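You operate a simulated robot arm through the tools that you are given. There is no shell and no other tool.

Carry out the task below with a simulated robot arm. There is one attempt and no reset: what you move stays moved.

Task
Tap the blue and green blanks flat with the chase wedge, then gauge each.
Fine: wedge and thickness gauge go back where they stood. Set down upright: chase wedge, thickness gauge.
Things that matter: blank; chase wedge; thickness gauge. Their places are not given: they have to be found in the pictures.

It is judged by the outcome, as a careful person would: the job done as asked, and still so three seconds after it is handed in. It fails if anything else is knocked over, pushed out of place, dropped, spilled or broken.

Robot
A 6-joint arm with a two-finger parallel gripper, fixed in place. Base frame: the origin is at the foot of the arm, x ahead of it, y to its left, z up; the work surface is at about z = 820. Readings come in mm, degrees, newtons and seconds.
With the tool pointing down near the work surface it reaches from about 260 to 680 mm from the base axis. Its first joint turns from -66.0 to 66.0 degrees. Payload 2.9 kg.
The tool frame sits at the grasp point between the pads (the TCP): z along the fingers, y along the line on which they close. The tips reach 30 mm beyond it. Largest opening 110 mm; finger width 20, thickness 10; the body of the gripper, 48 by 112 mm, starts 55 mm behind the TCP.
Orientation is that of the tool frame in the base frame, as a unit quaternion [w, x, y, z]. With the fingers straight down and closing along the base's y, the tool's x points along the base's -x, its y along +y and its z along -z.

Tools
- The arm moves only by the tool servo_tool. Its argument "plan" is a list of rows, each a list of 7 numbers: the opening, from 0 (shut) to 1 (fully open), then the shift along the base's x, y, z in units of 50 mm (1.0 is 50 mm), then the turn, a rotation vector about the base's x, y, z in units of 4 degrees (1.0 is 4 degrees). In form: [[fingers, tx, ty, tz, wx, wy, wz], ...]. A call has 1 to 20 rows; each row shifts and turns the commanded pose from where the row before left it. A call with a number of a shift or a turn outside -1 to 1 is refused whole. A row lasts 0.2 s, in which the tool goes at most 50 mm and 8.6 degrees; a call with a longer step from one row to the next is refused whole, and so is a gripper value outside its range. Where a pose cannot be reached the arm comes as near as it can. A force on the tool above 40 N (or 10 N above the force at the start of the call, whichever is more), or a blocked arm, ends the call early, and 0.2 s more pass. Each finger travels about 108 mm/s and halts on what it meets, pressing with about 30 N; the grip force reading is that of the motor and also rises with nothing between the fingers. The clock runs only during rows and for 0.2 s after the last one: add rows that do not move to give the fingers time. It gives the time, the measured TCP pose, the force on the tool (base axes), the opening and the grip force at its end, in the units of the frame above (readings bear some noise), with the torque about the TCP (base axes, N m) and any sound that the robot's microphone picked up.
- Cameras (640 x 400 px; columns grow to the right, rows downward): "scene" is fixed at [42.3, 422.5, 1390.5]; the picture's right is [-0.99, -0.16, 0.00], its down [-0.09, 0.53, -0.84] and it looks along [0.13, -0.83, -0.54] (base axes); focal length 339 px, centre (320, 200). "wrist" rides on the gripper at [72, 17, -103] in the tool frame; the picture's right is [-0.23, 0.97, 0.00], its down [-0.76, -0.18, -0.62] and it looks along [-0.61, -0.14, 0.78] (tool axes); focal length 222 px, centre (320, 200).
- snapshot(camera): a new picture of that camera. It takes no simulated time.
- pixel_to_xyz(camera, pixels): for up to 12 pixels [column, row] of the newest picture of that camera ("zoom" is the newest enlarged one), the place [x, y, z] in the base frame of the surface seen there, good to about 2 mm, but the place of the scene camera against the robot may be out by one fixed shift of up to 18 mm in any direction. It takes no simulated time.
- enlarge(camera, box): a new picture of the part [left, top, right, bottom] of that camera's present view, enlarged. It takes no simulated time.
- sign_off(): hands the job in; it is judged then, once.

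Unless the task says otherwise, let go and move clear before handing in.

The tools are called after "Request:" by a JSON object that holds its "op" and its "data". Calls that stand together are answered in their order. servo_tool: Moves the arm, as the interface text tells. Its arguments: {"type":"object","properties":{"plan":{"type":"array","items":{"type":"array","items":{"type":"number"}}}},"required":["plan"]} The other tools are called the same way: snapshot (camera) takes a picture; pixel_to_xyz (camera, pixels) gives the place of the surface under pixels of a picture; enlarge (camera, box) takes an enlarged picture of a part of a camera's view; sign_off () hands the job in.

At the start:

```text
clock: 0.0
tcp_pos: [372.3, -29.4, 1132.9]
tool_rot: [0.0, 0.0, 1.0, -0.001]
wrist_force: [-0.2, -0.2, -0.7]
torque: [0.02, -0.01, 0.04]
opening: 110.0
gripper_force: 0.0
```

scene: 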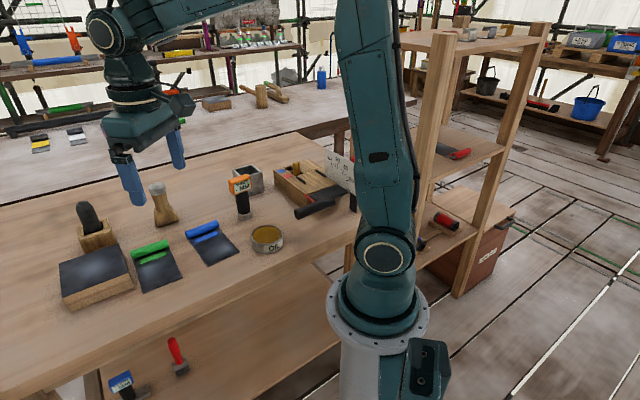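
wrist: 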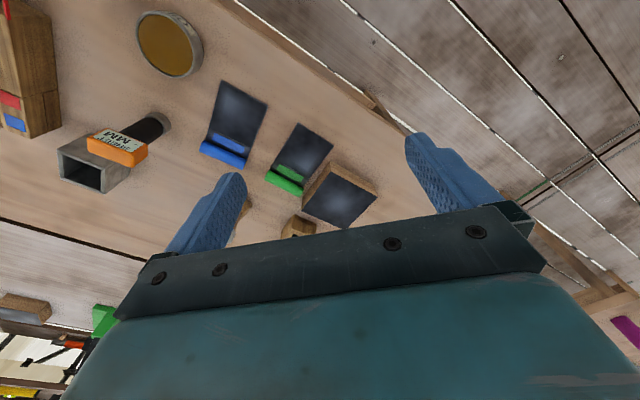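

The scene shows green (155,262) and blue (210,242) sheets, a wooden wedge-like tool at (162,203) and an orange-headed tool at (240,195). I will look closer before moving.

Request:
{"op": "enlarge", "data": {"camera": "scene", "box": [40, 160, 200, 320]}}

Request:
{"op": "enlarge", "data": {"camera": "scene", "box": [180, 140, 360, 280]}}

Request:
{"op": "enlarge", "data": {"camera": "wrist", "box": [0, 0, 400, 250]}}

Request:
{"op": "enlarge", "data": {"camera": "scene", "box": [0, 100, 120, 200]}}

```text
2.50 times, centred on (120, 240) of scene
```

zoom: 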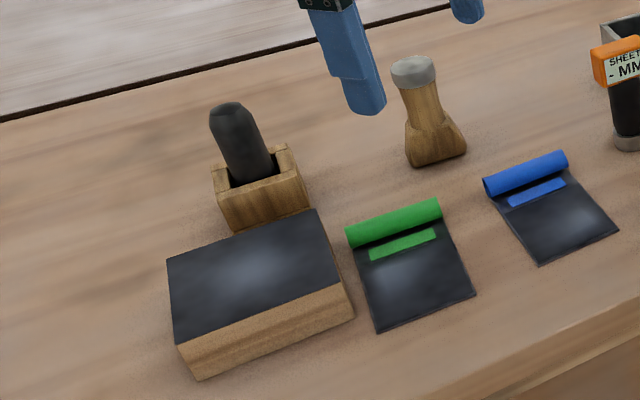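

```text
2.86 times, centred on (270, 210) of scene
```

zoom: 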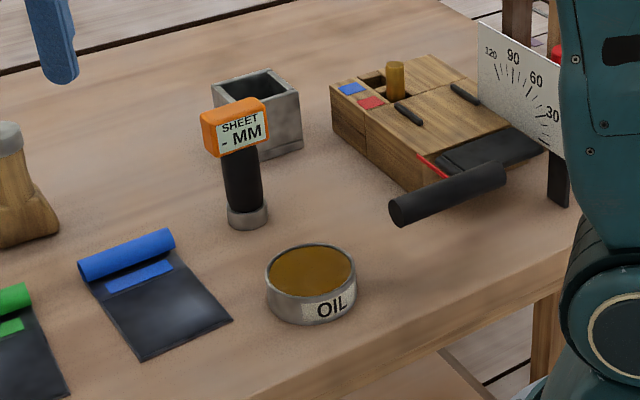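

```text
1.60 times, centred on (200, 125) of wrist
```

zoom: 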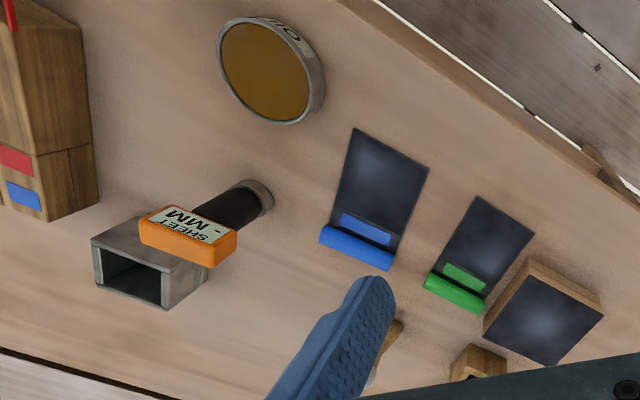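

```text
4.00 times, centred on (60, 150) of scene
```

zoom: 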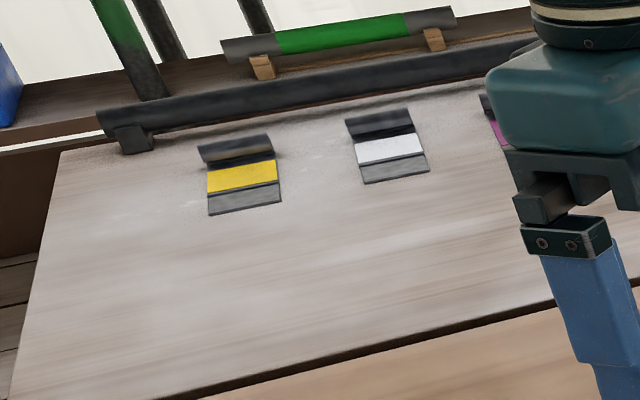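

The wooden tool with the steel cap at (162,203) looks like the chase wedge, and the orange "SHEET MM" tool at (240,195) is the gauge. Both blanks have a curled edge. I will measure places in both cameras.

Request:
{"op": "pixel_to_xyz", "data": {"camera": "scene", "pixels": [[144, 178], [146, 199], [156, 224], [240, 185], [243, 207], [240, 179], [148, 251], [150, 246], [205, 228], [200, 233], [225, 255], [165, 280]]}}

Request:
{"op": "pixel_to_xyz", "data": {"camera": "wrist", "pixels": [[222, 154], [229, 140], [245, 105], [284, 183], [290, 172], [308, 147], [118, 145], [155, 128], [168, 122], [130, 155], [340, 200], [160, 45]]}}

Request:
{"op": "enlarge", "data": {"camera": "scene", "box": [120, 160, 270, 300]}}

```text
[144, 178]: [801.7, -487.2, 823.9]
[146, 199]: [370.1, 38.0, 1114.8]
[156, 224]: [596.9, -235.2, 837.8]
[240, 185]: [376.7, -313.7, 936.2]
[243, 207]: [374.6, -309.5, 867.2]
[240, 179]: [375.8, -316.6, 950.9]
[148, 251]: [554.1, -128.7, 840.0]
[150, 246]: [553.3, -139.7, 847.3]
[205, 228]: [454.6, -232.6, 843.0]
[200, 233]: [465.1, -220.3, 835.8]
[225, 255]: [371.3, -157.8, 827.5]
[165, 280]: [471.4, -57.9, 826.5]
```

```text
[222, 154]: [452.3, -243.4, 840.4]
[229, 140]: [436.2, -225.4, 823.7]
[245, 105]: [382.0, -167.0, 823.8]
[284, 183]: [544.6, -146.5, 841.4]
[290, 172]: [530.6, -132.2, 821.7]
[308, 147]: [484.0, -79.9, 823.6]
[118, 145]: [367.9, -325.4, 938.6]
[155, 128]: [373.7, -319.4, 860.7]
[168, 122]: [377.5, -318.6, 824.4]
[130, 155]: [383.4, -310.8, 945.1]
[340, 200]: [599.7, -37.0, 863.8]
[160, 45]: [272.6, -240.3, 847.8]
```

```text
2.86 times, centred on (195, 230) of scene
```

zoom: 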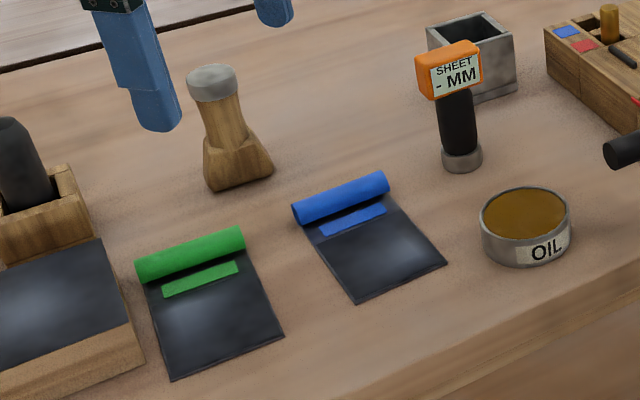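

The measurements agree between cameras within about 15 mm. I'll shift the tool sideways to y≈-180 so the wrist camera sees wedge, holder and blanks better.

Request:
{"op": "servo_tool", "data": {"plan": [[1, -0.4, -0.8, 0, 0, 0, 0], [1, -0.4, -0.8, 0, 0, 0, 0], [1, 0, -0.8, 0, 0, 0, 0], [1, 0, -0.6, 0, 0, 0, 0], [1, 0, 0, 0, 0, 0, 0]]}}

Request:
{"op": "snapshot", "data": {"camera": "wrist"}}

Request:
{"op": "snapshot", "data": {"camera": "scene"}}

```text
clock: 1.2
tcp_pos: [332.9, -179.1, 1132.4]
tool_rot: [0.0, 0.0, 1.0, -0.001]
wrist_force: [0.5, 1.1, -0.1]
torque: [0.0, 0.01, 0.01]
opening: 110.1
gripper_force: 0.1
```

```text
taken
```

wrist: 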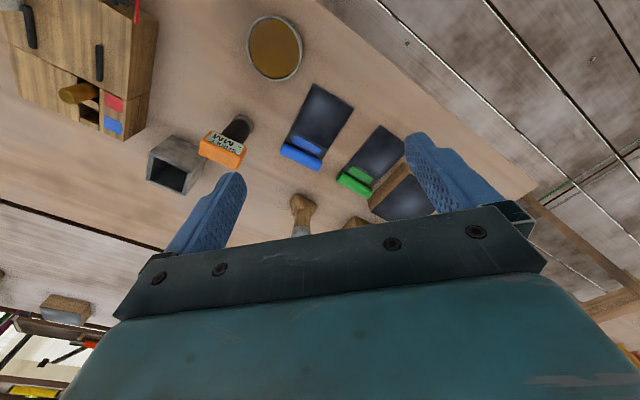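

```text
taken
```

scene: 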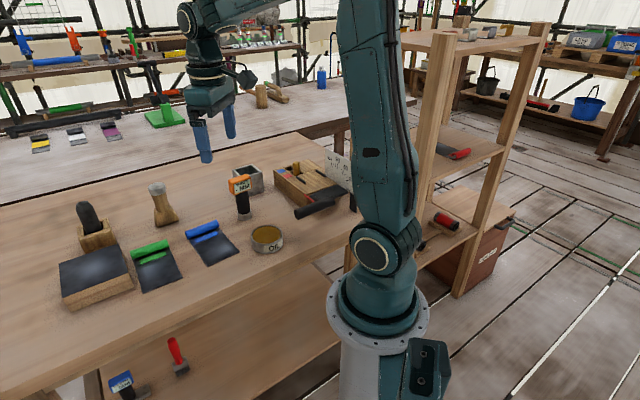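

The wedge (302,215) is half hidden by the gripper body. I'll move the tool forward by about 150 mm to bring wedge and holder into clear view.

Request:
{"op": "servo_tool", "data": {"plan": [[1, 0.8, 0, 0, 0, 0, 0], [1, 0.8, 0, 0, 0, 0, 0], [1, 0.8, 0, 0, 0, 0, 0], [1, 0.6, 0, 0, 0, 0, 0], [1, 0, 0, 0, 0, 0, 0]]}}

Request:
{"op": "snapshot", "data": {"camera": "wrist"}}

Request:
{"op": "enlarge", "data": {"camera": "wrist", "box": [180, 20, 440, 220]}}

Request:
{"op": "snapshot", "data": {"camera": "scene"}}

Request:
{"op": "enlarge", "data": {"camera": "scene", "box": [50, 150, 210, 300]}}

```text
clock: 2.4
tcp_pos: [482.5, -180.5, 1134.1]
tool_rot: [0.0, 0.0, 1.0, 0.001]
wrist_force: [0.1, -0.3, 0.3]
torque: [0.0, 0.0, 0.02]
opening: 109.9
gripper_force: 0.1
```

```text
taken
```

wrist: 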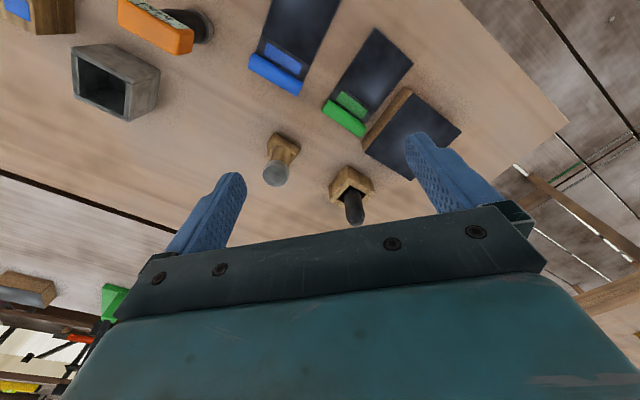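

```text
2.00 times, centred on (310, 120) of wrist
```

zoom: 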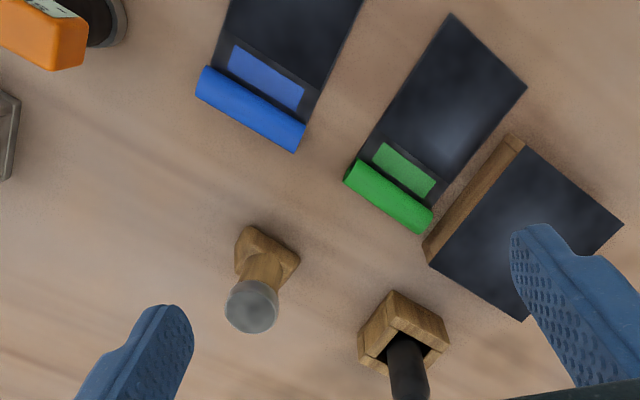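

```text
taken
```

scene: 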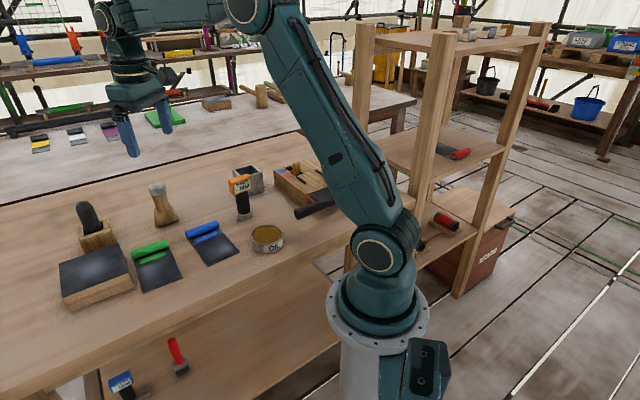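

```text
2.67 times, centred on (130, 225) of scene
```

zoom: 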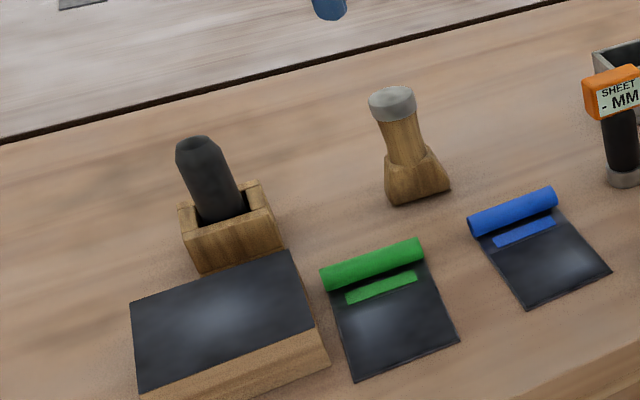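

The wedge stands upright: cap at zoom (252,305) and flared foot at (265,250). Let me measure wedge, gauge and blanks with the wrist camera.

Request:
{"op": "enlarge", "data": {"camera": "wrist", "box": [240, 110, 400, 210]}}

Request:
{"op": "pixel_to_xyz", "data": {"camera": "wrist", "pixels": [[276, 172], [276, 165], [277, 157], [281, 147], [276, 136], [297, 149], [249, 60], [300, 88], [325, 104], [365, 132], [356, 220], [352, 185]]}}

Request:
{"op": "pixel_to_xyz", "data": {"camera": "scene", "pixels": [[157, 186], [157, 190], [160, 205], [155, 222], [164, 226], [178, 219], [242, 196], [243, 217], [132, 254], [168, 243], [187, 236], [217, 225]]}}

```text
4.00 times, centred on (320, 160) of wrist
```

zoom: 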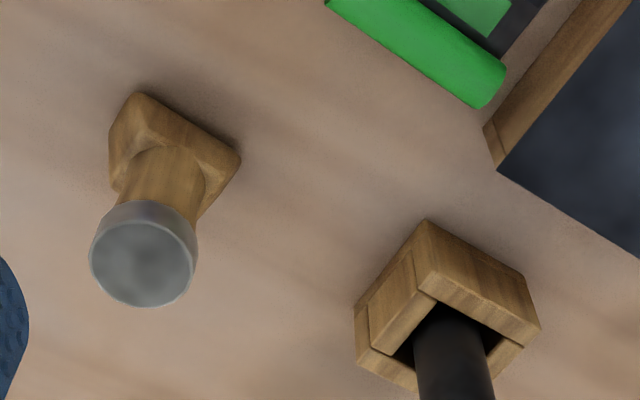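

```text
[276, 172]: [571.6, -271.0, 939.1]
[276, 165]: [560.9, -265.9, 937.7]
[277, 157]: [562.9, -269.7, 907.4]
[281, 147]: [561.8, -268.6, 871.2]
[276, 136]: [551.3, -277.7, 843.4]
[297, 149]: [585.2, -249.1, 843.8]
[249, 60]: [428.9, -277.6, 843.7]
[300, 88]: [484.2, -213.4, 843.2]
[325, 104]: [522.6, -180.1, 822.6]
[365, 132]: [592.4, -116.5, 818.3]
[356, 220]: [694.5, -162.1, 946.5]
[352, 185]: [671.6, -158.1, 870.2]
```

```text
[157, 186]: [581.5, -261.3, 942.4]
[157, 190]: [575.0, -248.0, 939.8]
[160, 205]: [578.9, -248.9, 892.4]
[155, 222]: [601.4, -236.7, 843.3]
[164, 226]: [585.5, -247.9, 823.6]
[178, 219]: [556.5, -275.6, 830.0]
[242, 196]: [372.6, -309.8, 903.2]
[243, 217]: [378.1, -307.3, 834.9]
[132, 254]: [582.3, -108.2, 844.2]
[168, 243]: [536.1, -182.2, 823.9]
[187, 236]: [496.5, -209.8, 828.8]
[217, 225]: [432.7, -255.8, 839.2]
```

The wedge's cap is near (571,-270,940) and its foot's long side runs about 40° from x toward y; the blue roll runs similarly. I'll turn the tool about +40° in yaw and move above the wedge, staying high.

Request:
{"op": "servo_tool", "data": {"plan": [[1, 0, -0.2, 0, 0, 0, 1], [1, 0, -0.2, 0, 0, 0, 1], [1, 0, -0.2, 0, 0, 0, 1], [1, 0, -0.2, 0, 0, 0, 1], [1, 0.1, -0.2, 0, 0, 0, 1], [1, 0.1, -0.2, 0, 0, 0, 1], [1, 0.1, 0, 0, 0, 0, 1], [1, 0.1, 0, 0, 0, 0, 1], [1, 0.1, 0, 0, 0, 0, 1], [1, 0, 0, 0, 0, 0, 1], [1, 0, 0, 0, 0, 0, 0]]}}

Request:
{"op": "snapshot", "data": {"camera": "wrist"}}

Request:
{"op": "enlarge", "data": {"camera": "wrist", "box": [200, 60, 440, 210]}}

```text
clock: 4.8
tcp_pos: [507.6, -239.0, 1132.0]
tool_rot: [0.001, -0.343, 0.939, 0.0]
wrist_force: [-0.2, 0.3, 0.7]
torque: [0.02, 0.02, 0.01]
opening: 110.1
gripper_force: 0.0
```

```text
taken
```

wrist: 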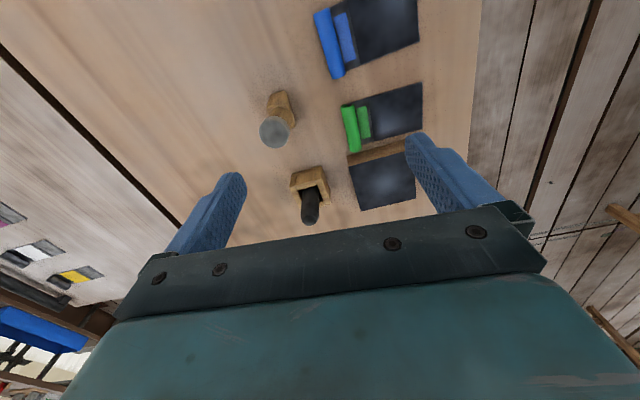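

```text
2.67 times, centred on (320, 135) of wrist
```

zoom: 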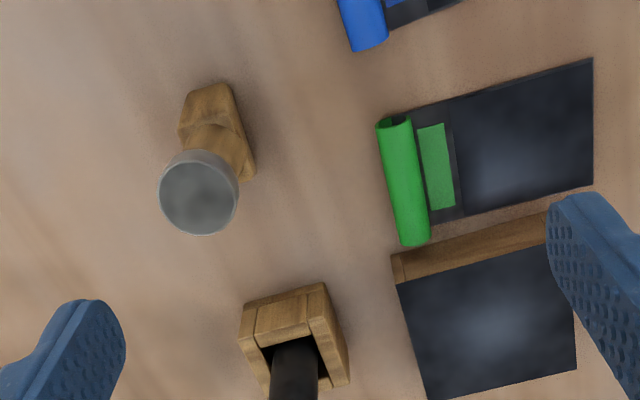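

The view now shows the wedge cap at zoom (199,197) and the foot at (215,120), with green roll from (397,120) to (412,240). I'll measure these precisely.

Request:
{"op": "pixel_to_xyz", "data": {"camera": "zoom", "pixels": [[199, 197], [170, 180], [230, 215], [215, 145], [182, 130], [190, 100], [228, 88], [254, 175], [245, 135], [403, 150], [410, 220], [408, 185]]}}

Request:
{"op": "pixel_to_xyz", "data": {"camera": "wrist", "pixels": [[320, 18], [335, 70], [328, 44], [346, 110], [357, 148], [382, 12], [413, 40], [420, 85], [421, 133], [385, 28], [400, 105], [333, 11]]}}

```text
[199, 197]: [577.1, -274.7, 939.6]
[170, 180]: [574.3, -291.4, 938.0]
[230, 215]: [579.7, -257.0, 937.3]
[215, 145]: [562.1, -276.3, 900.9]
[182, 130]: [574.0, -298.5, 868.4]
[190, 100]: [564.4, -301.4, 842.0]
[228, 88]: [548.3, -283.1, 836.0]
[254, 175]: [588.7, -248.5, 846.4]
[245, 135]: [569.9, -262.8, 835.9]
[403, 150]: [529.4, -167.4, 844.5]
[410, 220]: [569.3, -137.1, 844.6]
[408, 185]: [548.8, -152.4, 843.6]
```

```text
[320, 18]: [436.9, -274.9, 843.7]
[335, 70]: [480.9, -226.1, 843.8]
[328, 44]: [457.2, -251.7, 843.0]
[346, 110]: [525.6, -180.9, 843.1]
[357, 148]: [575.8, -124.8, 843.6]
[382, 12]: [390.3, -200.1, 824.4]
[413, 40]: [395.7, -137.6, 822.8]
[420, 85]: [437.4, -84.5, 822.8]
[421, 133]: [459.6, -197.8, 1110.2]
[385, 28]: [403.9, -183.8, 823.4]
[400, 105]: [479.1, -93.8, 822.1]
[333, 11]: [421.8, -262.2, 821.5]
```

The cap centre is (577,-275,940), with a foot about 53×25 mm turned 40°, which matches my yaw. I'll move above it and down to z≈990, then check the alignment.

Request:
{"op": "servo_tool", "data": {"plan": [[1, 0.5, -0.25, 0, 0, 0, 0], [1, 0.5, -0.25, -0.4, 0, 0, 0], [1, 0.388, -0.214, -0.6, 0, 0, 0], [1, 0, 0, -0.8, 0, 0, 0], [1, 0, 0, -0.7, 0, 0, 0], [1, 0, 0, -0.34, 0, 0, 0], [1, 0, 0, 0, 0, 0, 0]]}}

Request:
{"op": "snapshot", "data": {"camera": "wrist"}}

Request:
{"op": "snapshot", "data": {"camera": "scene"}}

Request:
{"op": "enlarge", "data": {"camera": "scene", "box": [90, 130, 220, 240]}}

```text
clock: 6.4
tcp_pos: [578.9, -274.3, 991.5]
tool_rot: [0.0, -0.342, 0.94, 0.0]
wrist_force: [0.4, 0.1, 0.5]
torque: [-0.01, -0.01, 0.03]
opening: 109.9
gripper_force: 0.0
```

```text
taken
```

wrist: 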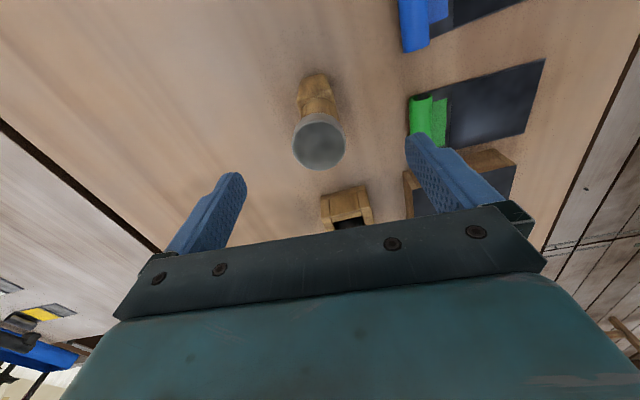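

```text
taken
```

scene: 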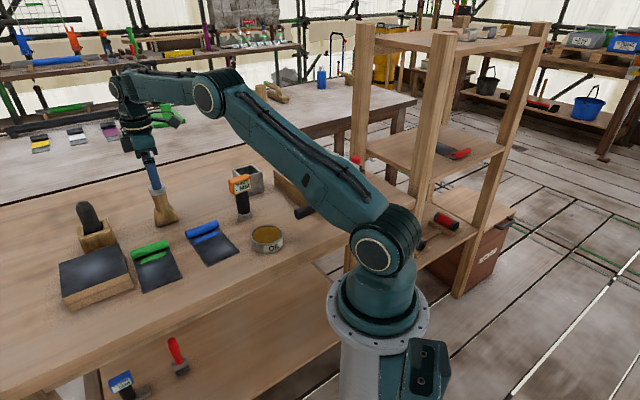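

```text
3.64 times, centred on (155, 185) of scene
```

zoom: 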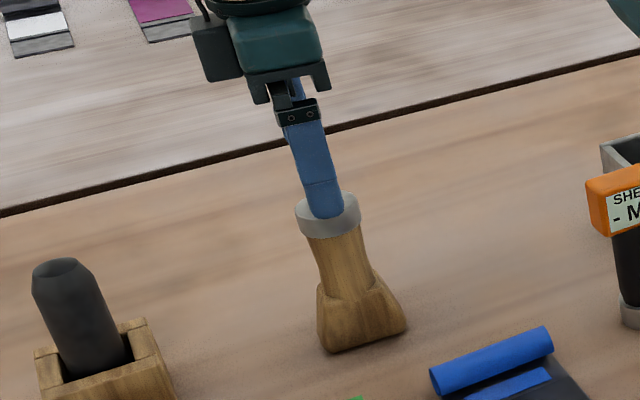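

The cap (319,142) is centred on the gripper's column, so I'll descend to z≈905 around the handle and close.

Request:
{"op": "servo_tool", "data": {"plan": [[1, -0.02, 0, -0.6, 0, 0, 0], [1, 0, 0, -0.6, 0, 0, 0], [1, 0, 0, -0.53, 0, 0, 0], [1, 0, 0, 0, 0, 0, 0], [0.7, 0, 0, 0, 0, 0, 0], [0.5, 0, 0, 0, 0, 0, 0], [0.3, 0, 0, 0, 0, 0, 0], [0.15, 0, 0, 0, 0, 0, 0], [0, 0, 0, 0, 0, 0, 0], [0, 0, 0, 0, 0, 0, 0], [0, 0, 0, 0, 0, 0, 0]]}}

Request:
{"op": "snapshot", "data": {"camera": "wrist"}}

Request:
{"op": "enlarge", "data": {"camera": "scene", "box": [90, 130, 220, 240]}}

```text
clock: 8.8
tcp_pos: [576.8, -275.5, 903.2]
tool_rot: [0.0, -0.342, 0.94, 0.0]
wrist_force: [-0.5, -0.5, 0.9]
torque: [-0.02, 0.02, 0.03]
opening: 39.4
gripper_force: 29.9
```

```text
taken
```

wrist: 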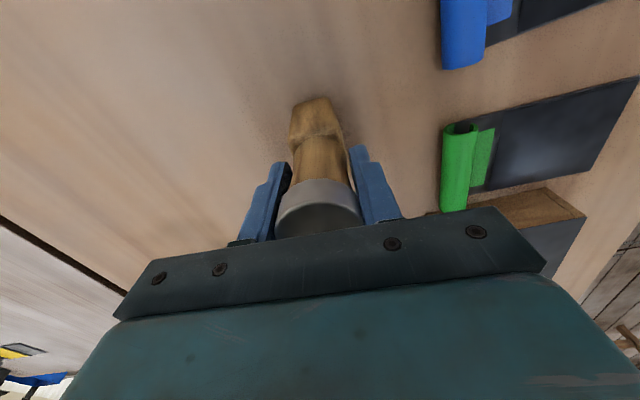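

```text
3.64 times, centred on (155, 185) of scene
```

zoom: 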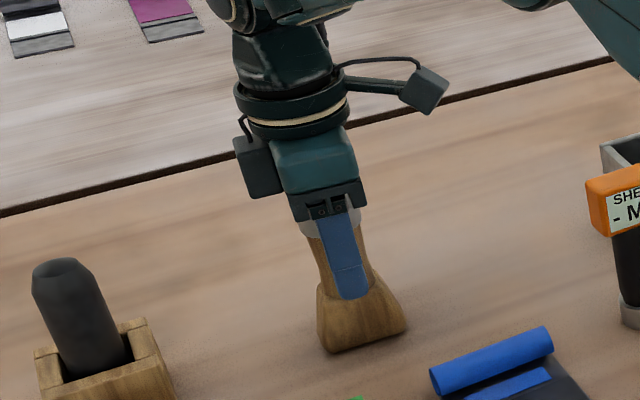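

The wedge is gripped at 39 mm opening with TCP (576.8,-275.5,903.2), which I'll remember as its home pose. Next is a gentle lift.

Request:
{"op": "servo_tool", "data": {"plan": [[0, 0, 0, 0.2, 0, 0, 0], [0, 0, 0, 0.4, 0, 0, 0], [0, 0, 0, 0.6, 0, 0, 0], [0, 0, 0, 0.3, 0, 0, 0], [0, 0, 0, 0, 0, 0, 0]]}}

Request:
{"op": "snapshot", "data": {"camera": "wrist"}}

Request:
{"op": "snapshot", "data": {"camera": "scene"}}

Request:
{"op": "enlarge", "data": {"camera": "scene", "box": [90, 110, 250, 280]}}

```text
clock: 10.0
tcp_pos: [575.3, -275.5, 977.7]
tool_rot: [0.0, -0.342, 0.94, 0.0]
wrist_force: [0.4, -0.4, -1.5]
torque: [-0.02, -0.02, 0.0]
opening: 39.4
gripper_force: 29.8
```

```text
taken
```

wrist: 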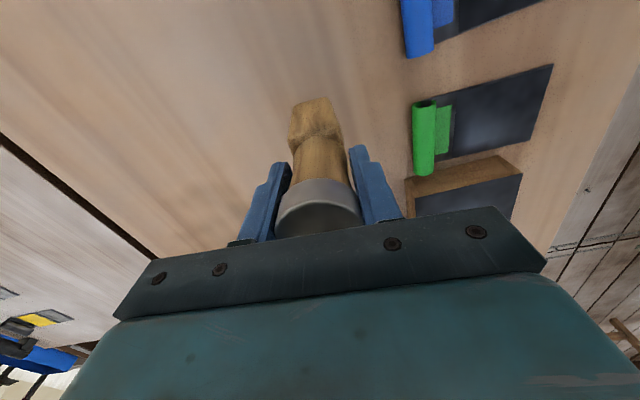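

```text
taken
```

scene: 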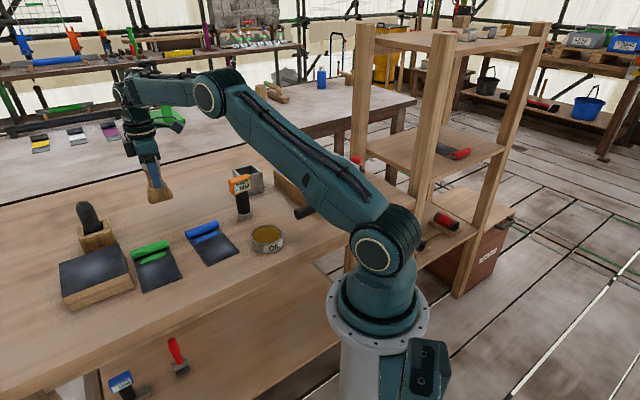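

```text
2.35 times, centred on (170, 195) of scene
```

zoom: 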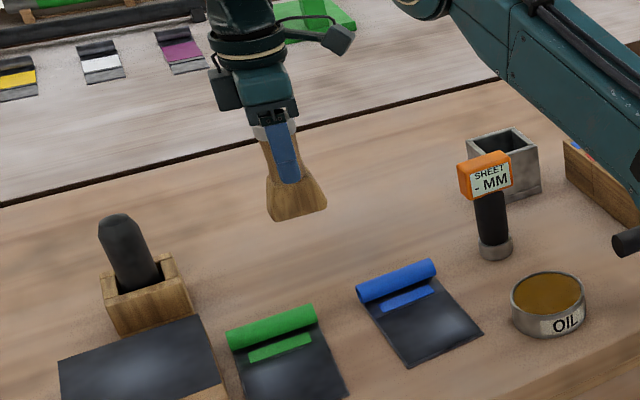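

The wedge hangs straight in the grip. I'll carry it over the green roll's centre at about (550,-153), keeping height.

Request:
{"op": "servo_tool", "data": {"plan": [[0, -0.1, 0.5, 0, 0, 0, 0], [0, -0.1, 0.6, 0, 0, 0, 0], [0, -0.1, 0.6, 0, 0, 0, 0], [0, -0.1, 0.5, 0, 0, 0, 0.5], [0, -0.1, 0.26, 0, 0, 0, 0.5], [0, 0, 0, 0, 0, 0, 0], [0, 0, 0, 0, 0, 0, 0]]}}

Request:
{"op": "snapshot", "data": {"camera": "wrist"}}

Request:
{"op": "snapshot", "data": {"camera": "scene"}}

Request:
{"op": "enlarge", "data": {"camera": "scene", "box": [90, 130, 250, 300]}}

```text
clock: 11.6
tcp_pos: [551.0, -151.9, 976.7]
tool_rot: [0.0, -0.374, 0.927, 0.001]
wrist_force: [0.1, -0.6, -0.3]
torque: [0.0, 0.05, 0.0]
opening: 39.4
gripper_force: 30.1
```

```text
taken
```

wrist: 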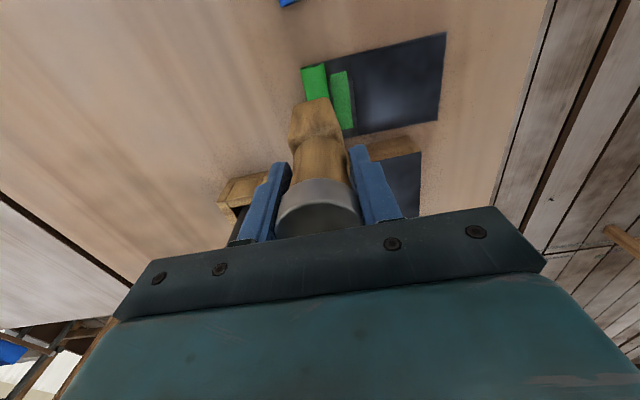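

```text
taken
```

scene: 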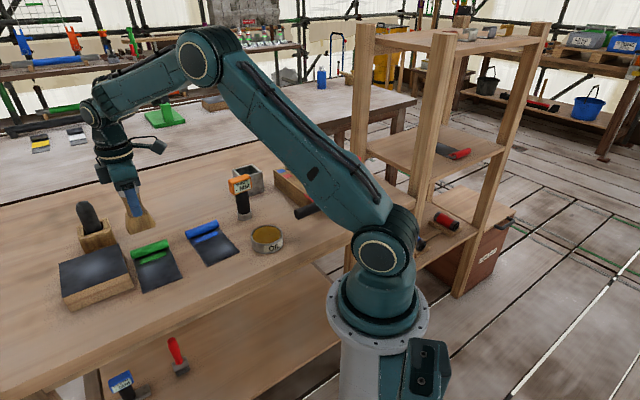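

```text
2.35 times, centred on (170, 215) of scene
```

zoom: 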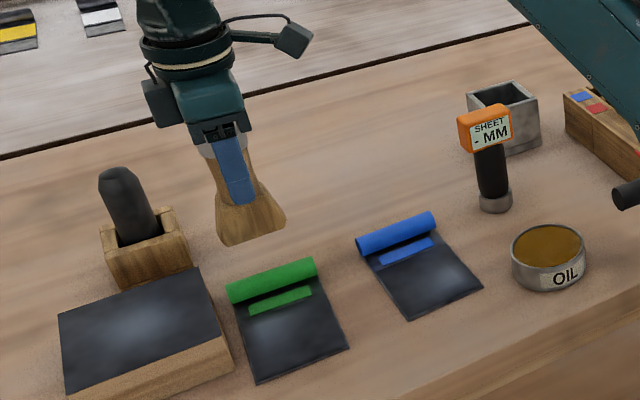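

The foot is about 50 mm above the roll and looks lined up. I'll descend to just above it (bottom ≈ 850) and check.

Request:
{"op": "servo_tool", "data": {"plan": [[0, 0, 0, -0.4, 0, 0, 0], [0, 0, 0, -0.44, 0, 0, 0], [0, 0, 0, 0, 0, 0, 0]]}}

Request:
{"op": "snapshot", "data": {"camera": "wrist"}}

Request:
{"op": "enlarge", "data": {"camera": "scene", "box": [90, 180, 230, 300]}}

Request:
{"op": "enlarge", "data": {"camera": "wrist", "box": [220, 60, 460, 210]}}

```text
clock: 12.4
tcp_pos: [550.1, -153.4, 936.9]
tool_rot: [0.0, -0.373, 0.928, 0.0]
wrist_force: [0.3, 0.2, -1.4]
torque: [-0.01, 0.0, 0.02]
opening: 39.0
gripper_force: 30.2
```

```text
taken
```

wrist: 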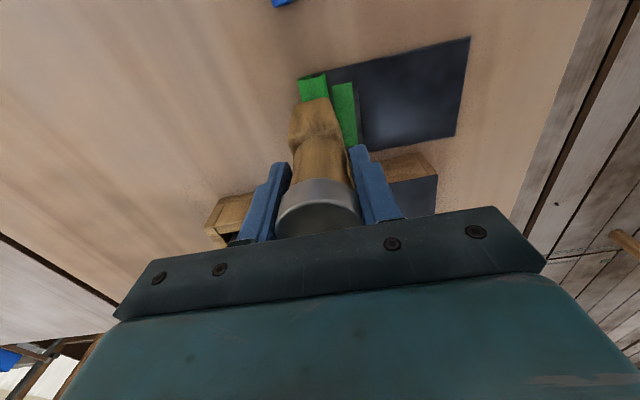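

```text
3.33 times, centred on (160, 240) of scene
```

zoom: 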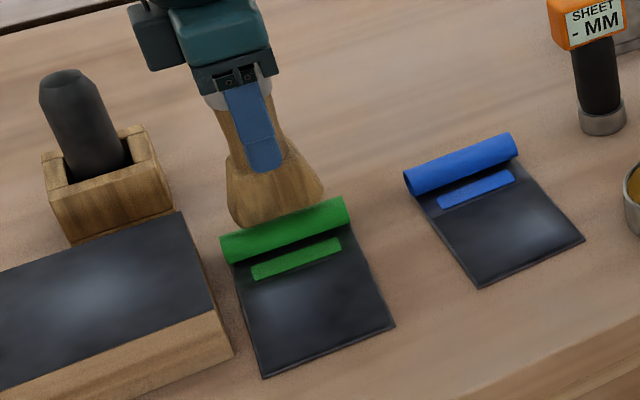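

```text
2.67 times, centred on (340, 135) of wrist
```

zoom: 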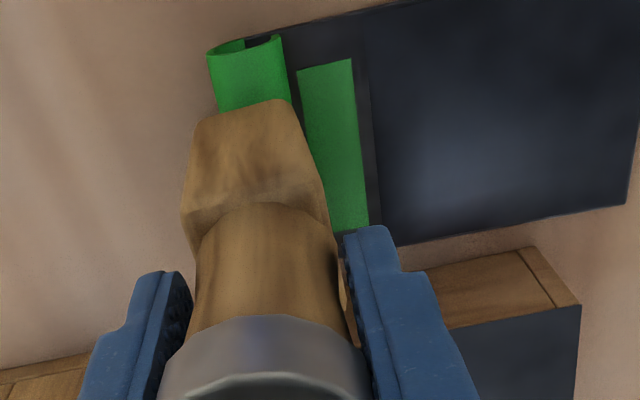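

The foot sits directly above the green curl, so I'll give a first moderate tap and come back up.

Request:
{"op": "servo_tool", "data": {"plan": [[0, 0, 0, -0.16, 0, 0, 0], [0, 0, 0, -0.14, 0, 0, 0], [0, 0, 0, 0.3, 0, 0, 0], [0, 0, 0, 0, 0, 0, 0]]}}

Request:
{"op": "enlarge", "data": {"camera": "scene", "box": [90, 180, 230, 300]}}

Request:
{"op": "enlarge", "data": {"camera": "wrist", "box": [220, 60, 460, 210]}}

```text
clock: 13.4
tcp_pos: [550.3, -150.4, 936.6]
tool_rot: [0.0, -0.375, 0.927, 0.001]
wrist_force: [0.0, -0.2, -1.0]
torque: [0.0, 0.0, -0.02]
opening: 39.1
gripper_force: 29.7
```

```text
3.33 times, centred on (160, 240) of scene
```

zoom: 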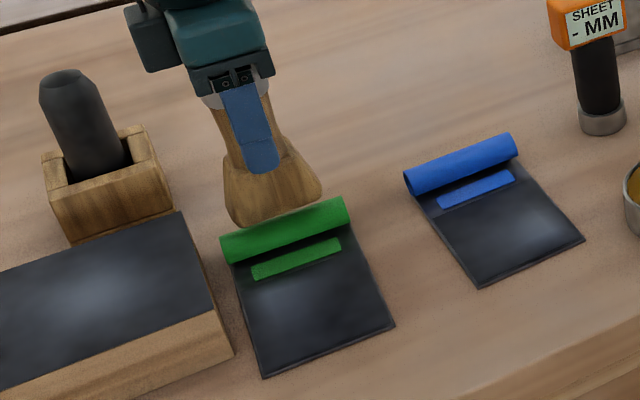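

```text
2.67 times, centred on (340, 135) of wrist
```

zoom: 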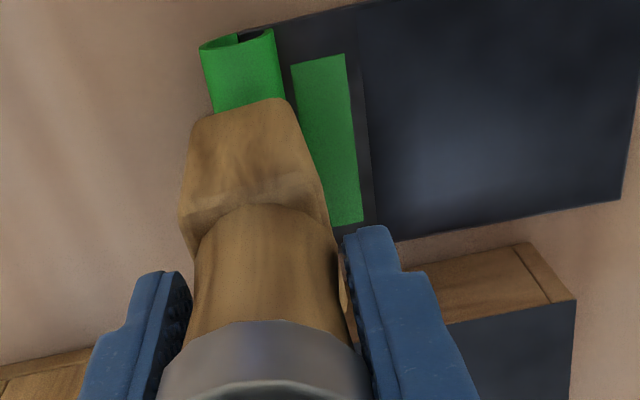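

The curl is unchanged and I don't know if contact happened. I'll lower in small steps and stop pressed to read the force.

Request:
{"op": "servo_tool", "data": {"plan": [[0, 0, -0.02, -0.1, 0, 0, 0], [0, 0, 0, -0.1, 0, 0, 0], [0, 0, 0, -0.1, 0, 0, 0], [0, 0, 0, 0, 0, 0, 0]]}}

Request:
{"op": "enlarge", "data": {"camera": "scene", "box": [90, 180, 230, 300]}}

```text
clock: 14.4
tcp_pos: [550.7, -153.0, 925.9]
tool_rot: [0.002, -0.374, 0.927, -0.002]
wrist_force: [-4.3, 5.1, 30.7]
torque: [0.56, 0.42, -0.06]
opening: 39.4
gripper_force: 29.9
```

```text
3.33 times, centred on (160, 240) of scene
```

zoom: 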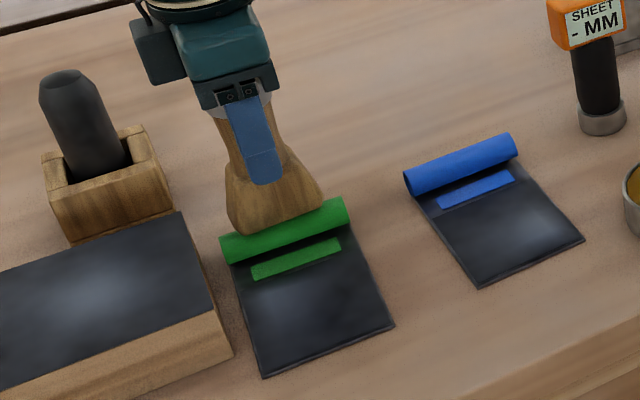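

Contact is at TCP z≈926 with 31 N and the curl still holds. I'll lift and give several quicker taps.

Request:
{"op": "servo_tool", "data": {"plan": [[0, 0, 0, 0.5, 0, 0, 0], [0, 0, 0, 0, 0, 0, 0], [0, 0, 0, -0.5, 0, 0, 0], [0, 0, 0, 0.5, 0, 0, 0], [0, 0, 0, 0, 0, 0, 0], [0, 0, 0, -0.5, 0, 0, 0], [0, 0, 0, 0.5, 0, 0, 0], [0, 0, 0, 0, 0, 0, 0]]}}

Request:
{"op": "enlarge", "data": {"camera": "scene", "box": [90, 180, 230, 300]}}

Request:
{"op": "snapshot", "data": {"camera": "wrist"}}

```text
clock: 16.2
tcp_pos: [550.5, -152.9, 948.1]
tool_rot: [0.0, -0.375, 0.927, 0.0]
wrist_force: [0.2, 0.6, -1.0]
torque: [0.0, -0.02, 0.0]
opening: 39.0
gripper_force: 30.3
```

```text
3.33 times, centred on (160, 240) of scene
```

zoom: 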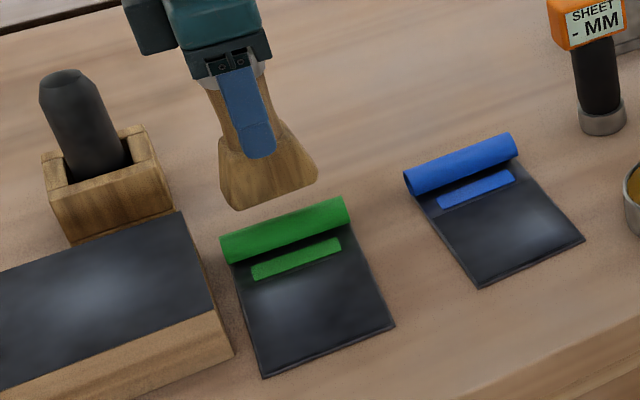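

```text
taken
```

wrist: 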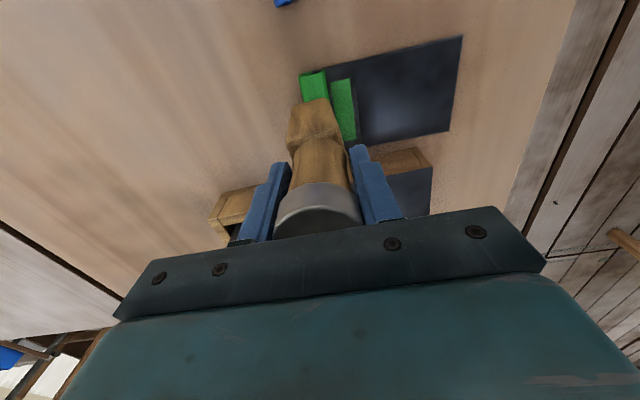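

The curl remains after gentle taps, so I'll strike more firmly, with a faster, deeper commanded stroke and an immediate lift.

Request:
{"op": "servo_tool", "data": {"plan": [[0, 0, 0, -0.65, 0, 0, 0], [0, 0, 0, 0.65, 0, 0, 0], [0, 0, 0, 0, 0, 0, 0]]}}

Request:
{"op": "enlarge", "data": {"camera": "scene", "box": [90, 180, 230, 300]}}

Request:
{"op": "snapshot", "data": {"camera": "wrist"}}

```text
clock: 17.0
tcp_pos: [549.4, -154.0, 946.8]
tool_rot: [0.0, -0.375, 0.927, 0.0]
wrist_force: [0.4, 0.5, -0.5]
torque: [0.0, -0.01, -0.04]
opening: 39.5
gripper_force: 30.0
```

```text
3.33 times, centred on (160, 240) of scene
```

zoom: 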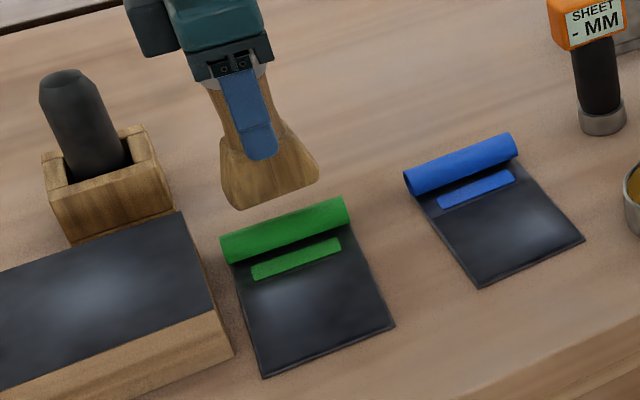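

```text
taken
```

wrist: 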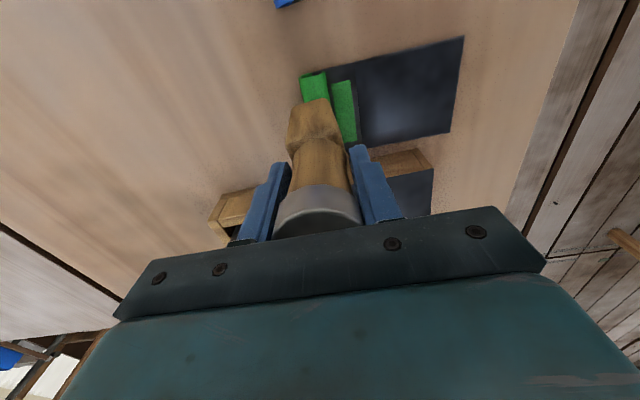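

Still curled, with no sound and no early stop, so the peak stayed below 40 N. I'll try a tap on the middle of the green sheet, about (508,-105), to see if that is where it responds.

Request:
{"op": "servo_tool", "data": {"plan": [[0, -0.41, 0.48, 0, 0, 0, 0], [0, -0.41, 0.48, 0, 0, 0, 0], [0, 0, 0, -0.5, 0, 0, 0], [0, 0, 0, 0, 0, 0, 0]]}}

Request:
{"op": "enlarge", "data": {"camera": "scene", "box": [90, 180, 230, 300]}}

Request:
{"op": "snapshot", "data": {"camera": "wrist"}}

```text
clock: 18.0
tcp_pos: [510.0, -104.6, 921.7]
tool_rot: [-0.001, -0.375, 0.927, 0.0]
wrist_force: [1.0, 0.2, -1.6]
torque: [0.01, -0.02, 0.0]
opening: 39.4
gripper_force: 30.1
```

```text
3.33 times, centred on (160, 240) of scene
```

zoom: 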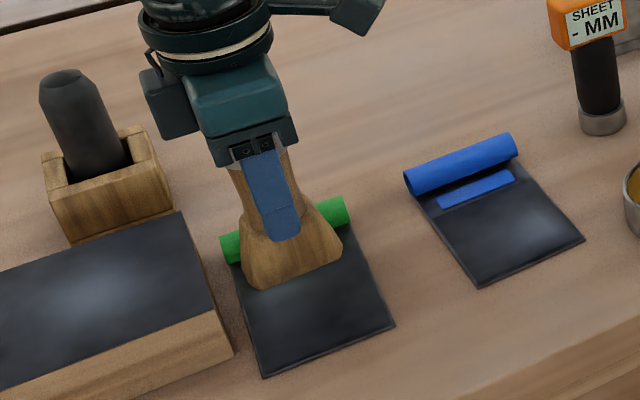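

```text
taken
```

wrist: 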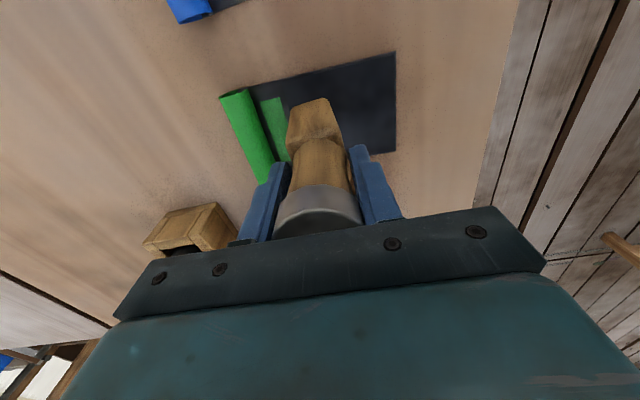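

The foot is above the middle of the dark sheet, about 15 mm up. I'll tap it there once and look.

Request:
{"op": "servo_tool", "data": {"plan": [[0, 0, 0, -0.42, 0, 0, 0], [0, 0, 0, 0, 0, 0, 0], [0, 0, 0, 0, 0, 0, 0]]}}

Request:
{"op": "servo_tool", "data": {"plan": [[0, 0, 0, 0.42, 0, 0, 0], [0, 0, 0, 0, 0, 0, 0]]}}

Request:
{"op": "enlarge", "data": {"camera": "scene", "box": [90, 180, 230, 300]}}

Request:
{"op": "snapshot", "data": {"camera": "wrist"}}

```text
clock: 18.8
tcp_pos: [510.6, -103.5, 900.1]
tool_rot: [0.003, -0.375, 0.927, -0.001]
wrist_force: [-7.4, 0.0, 29.5]
torque: [0.19, 0.26, 0.03]
opening: 39.4
gripper_force: 29.8
```

```text
clock: 19.4
tcp_pos: [509.8, -104.0, 920.4]
tool_rot: [0.0, -0.374, 0.927, 0.001]
wrist_force: [-0.3, -0.1, -0.9]
torque: [0.0, 0.0, -0.02]
opening: 39.4
gripper_force: 30.2
```

```text
3.33 times, centred on (160, 240) of scene
```

zoom: 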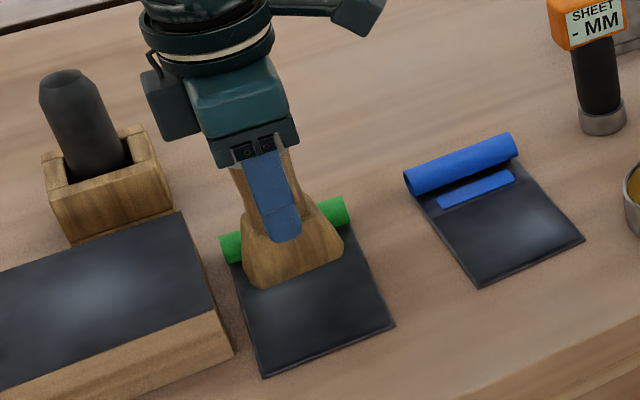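

```text
taken
```

wrist: 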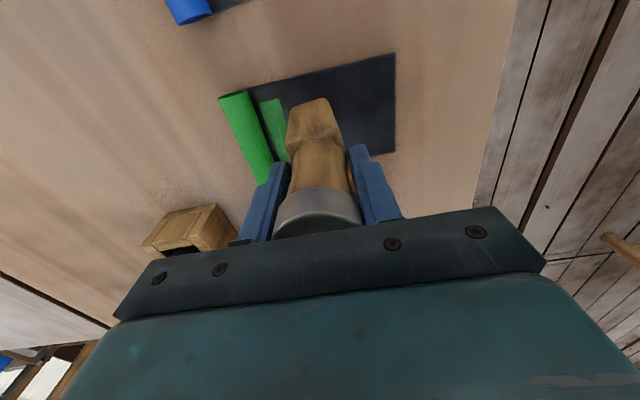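

No change on the sheet either, so the curl is the place and it likely needs a faster blow. I'll go back above the roll at about z 985 and strike with a running start.

Request:
{"op": "servo_tool", "data": {"plan": [[0, 0, 0, 0.6, 0, 0, 0], [0, 0.4, -0.49, 0.6, 0, 0, 0], [0, 0.4, -0.49, 0, 0, 0, 0], [0, 0, 0, 0, 0, 0, 0], [0, 0, 0, 0, 0, 0, 0]]}}

Request:
{"op": "servo_tool", "data": {"plan": [[0, 0, 0, -0.65, 0, 0, 0], [0, 0, 0, -0.6, 0, 0, 0], [0, 0, 0, 1, 0, 0, 0], [0, 0, 0, 0.25, 0, 0, 0], [0, 0, 0, 0, 0, 0, 0]]}}

Request:
{"op": "enlarge", "data": {"camera": "scene", "box": [90, 180, 230, 300]}}

Request:
{"op": "snapshot", "data": {"camera": "wrist"}}

```text
clock: 20.6
tcp_pos: [549.5, -155.7, 982.6]
tool_rot: [0.001, -0.375, 0.927, 0.0]
wrist_force: [-1.7, -0.7, -0.6]
torque: [0.01, 0.0, -0.05]
opening: 39.3
gripper_force: 30.1
```

```text
clock: 21.8
tcp_pos: [552.6, -153.9, 983.3]
tool_rot: [0.001, -0.375, 0.927, 0.0]
wrist_force: [0.8, -1.1, -1.5]
torque: [0.0, -0.01, 0.0]
opening: 39.4
gripper_force: 30.2
```

```text
3.33 times, centred on (160, 240) of scene
```

zoom: 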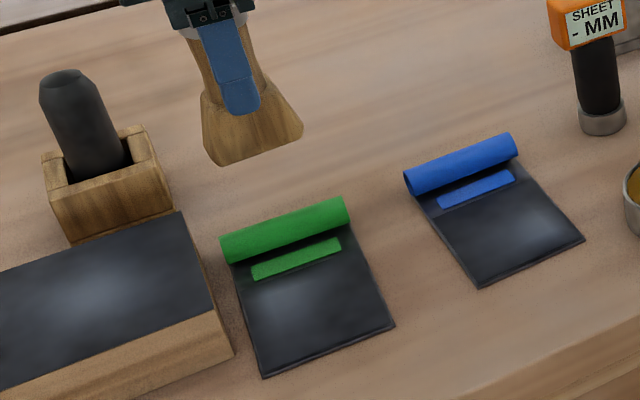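

```text
taken
```

wrist: 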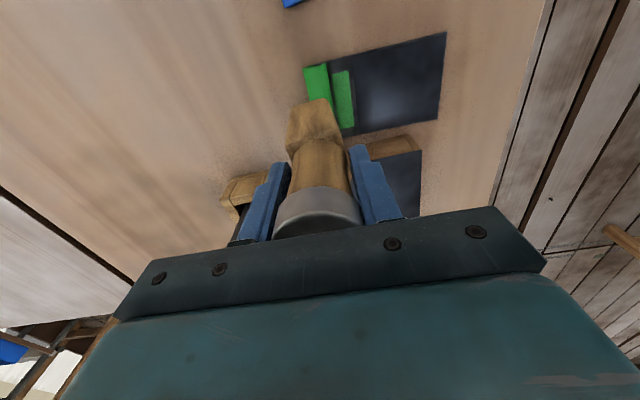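

Again no change. I'll press down on the curl in steps until the force limit near 40 N and see whether it yields.

Request:
{"op": "servo_tool", "data": {"plan": [[0, -0.04, 0.02, -0.6, 0, 0, 0], [0, 0, 0, -0.5, 0, 0, 0], [0, 0, 0, -0.12, 0, 0, 0], [0, 0, 0, -0.06, 0, 0, 0], [0, 0, 0, -0.04, 0, 0, 0], [0, 0, 0, -0.04, 0, 0, 0], [0, 0, 0, -0.04, 0, 0, 0], [0, 0, 0, -0.04, 0, 0, 0], [0, 0, 0, -0.04, 0, 0, 0], [0, 0, 0, -0.04, 0, 0, 0], [0, 0, 0, -0.04, 0, 0, 0]]}}

Request:
{"op": "enlarge", "data": {"camera": "scene", "box": [90, 180, 230, 300]}}

Request:
{"op": "snapshot", "data": {"camera": "wrist"}}

```text
clock: 24.1
tcp_pos: [548.6, -154.1, 910.7]
tool_rot: [0.003, -0.373, 0.928, -0.003]
wrist_force: [-1.9, -0.7, 4.4]
torque: [0.06, 0.17, 0.04]
opening: 39.2
gripper_force: 30.0
stopped in row 11: the force on the tool passed its limit at 41 N (the readings are from after the stop); the commanded pose is now the measured one
```

```text
3.33 times, centred on (160, 240) of scene
```

zoom: 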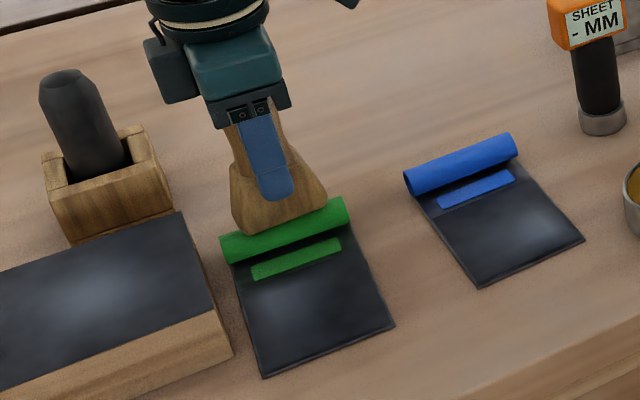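

```text
taken
```

wrist: 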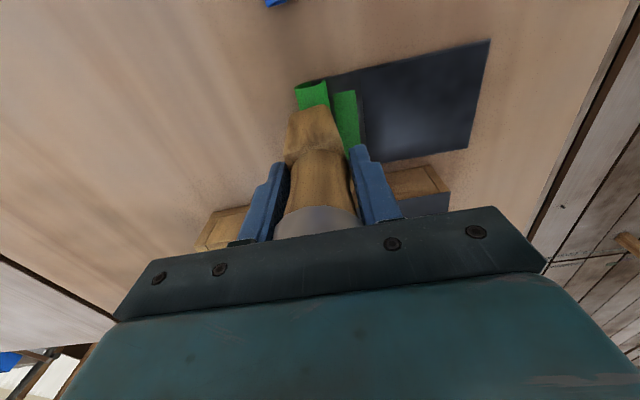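

The wedge slid about 15 mm up in the grip at 41 N and the curl did not yield. I'll lift clear and look closely at the curl and at the black object in the wooden holder, to be sure of the tool and how the blanks respond.

Request:
{"op": "servo_tool", "data": {"plan": [[0, 0, 0, 0.5, 0, 0, 0], [0, 0, 0, 0.9, 0, 0, 0], [0, 0, 0, 0.9, 0, 0, 0], [0, 0, 0, 0.9, 0, 0, 0], [0, 0, 0.5, 0.5, 0, 0, 0], [0, 0, 0.5, 0, 0, 0, 0], [0, 0, 0, 0, 0, 0, 0]]}}

Request:
{"op": "snapshot", "data": {"camera": "wrist"}}

Request:
{"op": "snapshot", "data": {"camera": "scene"}}

Request:
{"op": "enlarge", "data": {"camera": "scene", "box": [60, 185, 140, 255]}}

Request:
{"op": "enlarge", "data": {"camera": "scene", "box": [120, 210, 250, 300]}}

```text
clock: 25.7
tcp_pos: [549.8, -103.4, 1095.9]
tool_rot: [0.003, -0.374, 0.927, -0.003]
wrist_force: [-0.1, 1.1, -1.4]
torque: [0.0, 0.0, -0.01]
opening: 39.2
gripper_force: 30.1
```

```text
taken
```

wrist: 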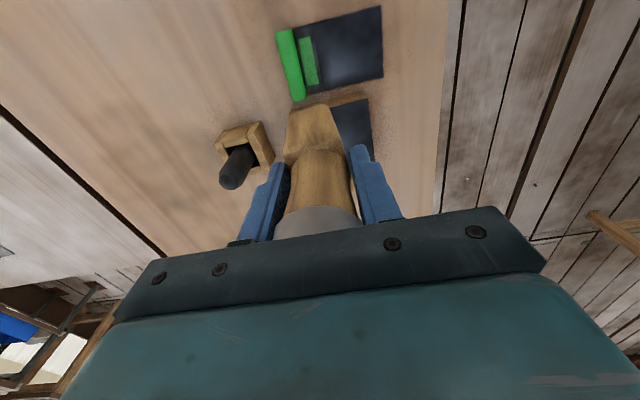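

```text
taken
```

scene: 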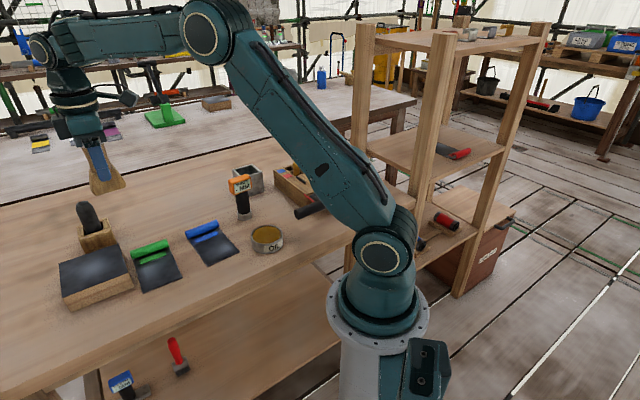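

```text
5.71 times, centred on (100, 220) of scene
```

zoom: 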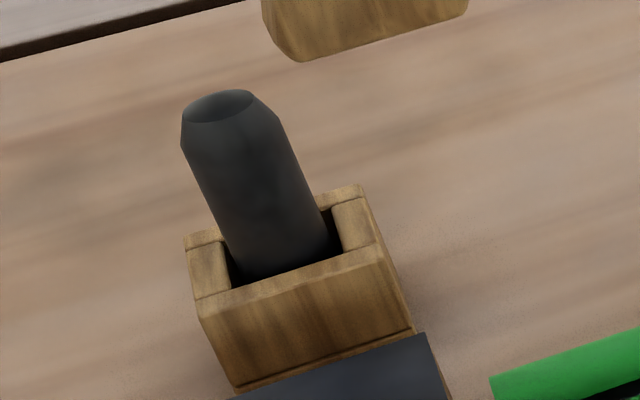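

```text
4.44 times, centred on (185, 255) of scene
```

zoom: 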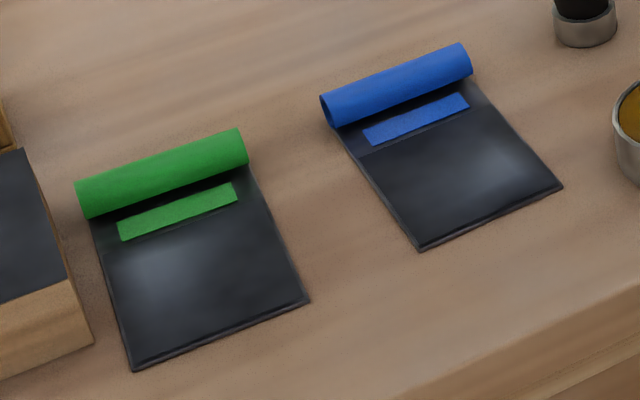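

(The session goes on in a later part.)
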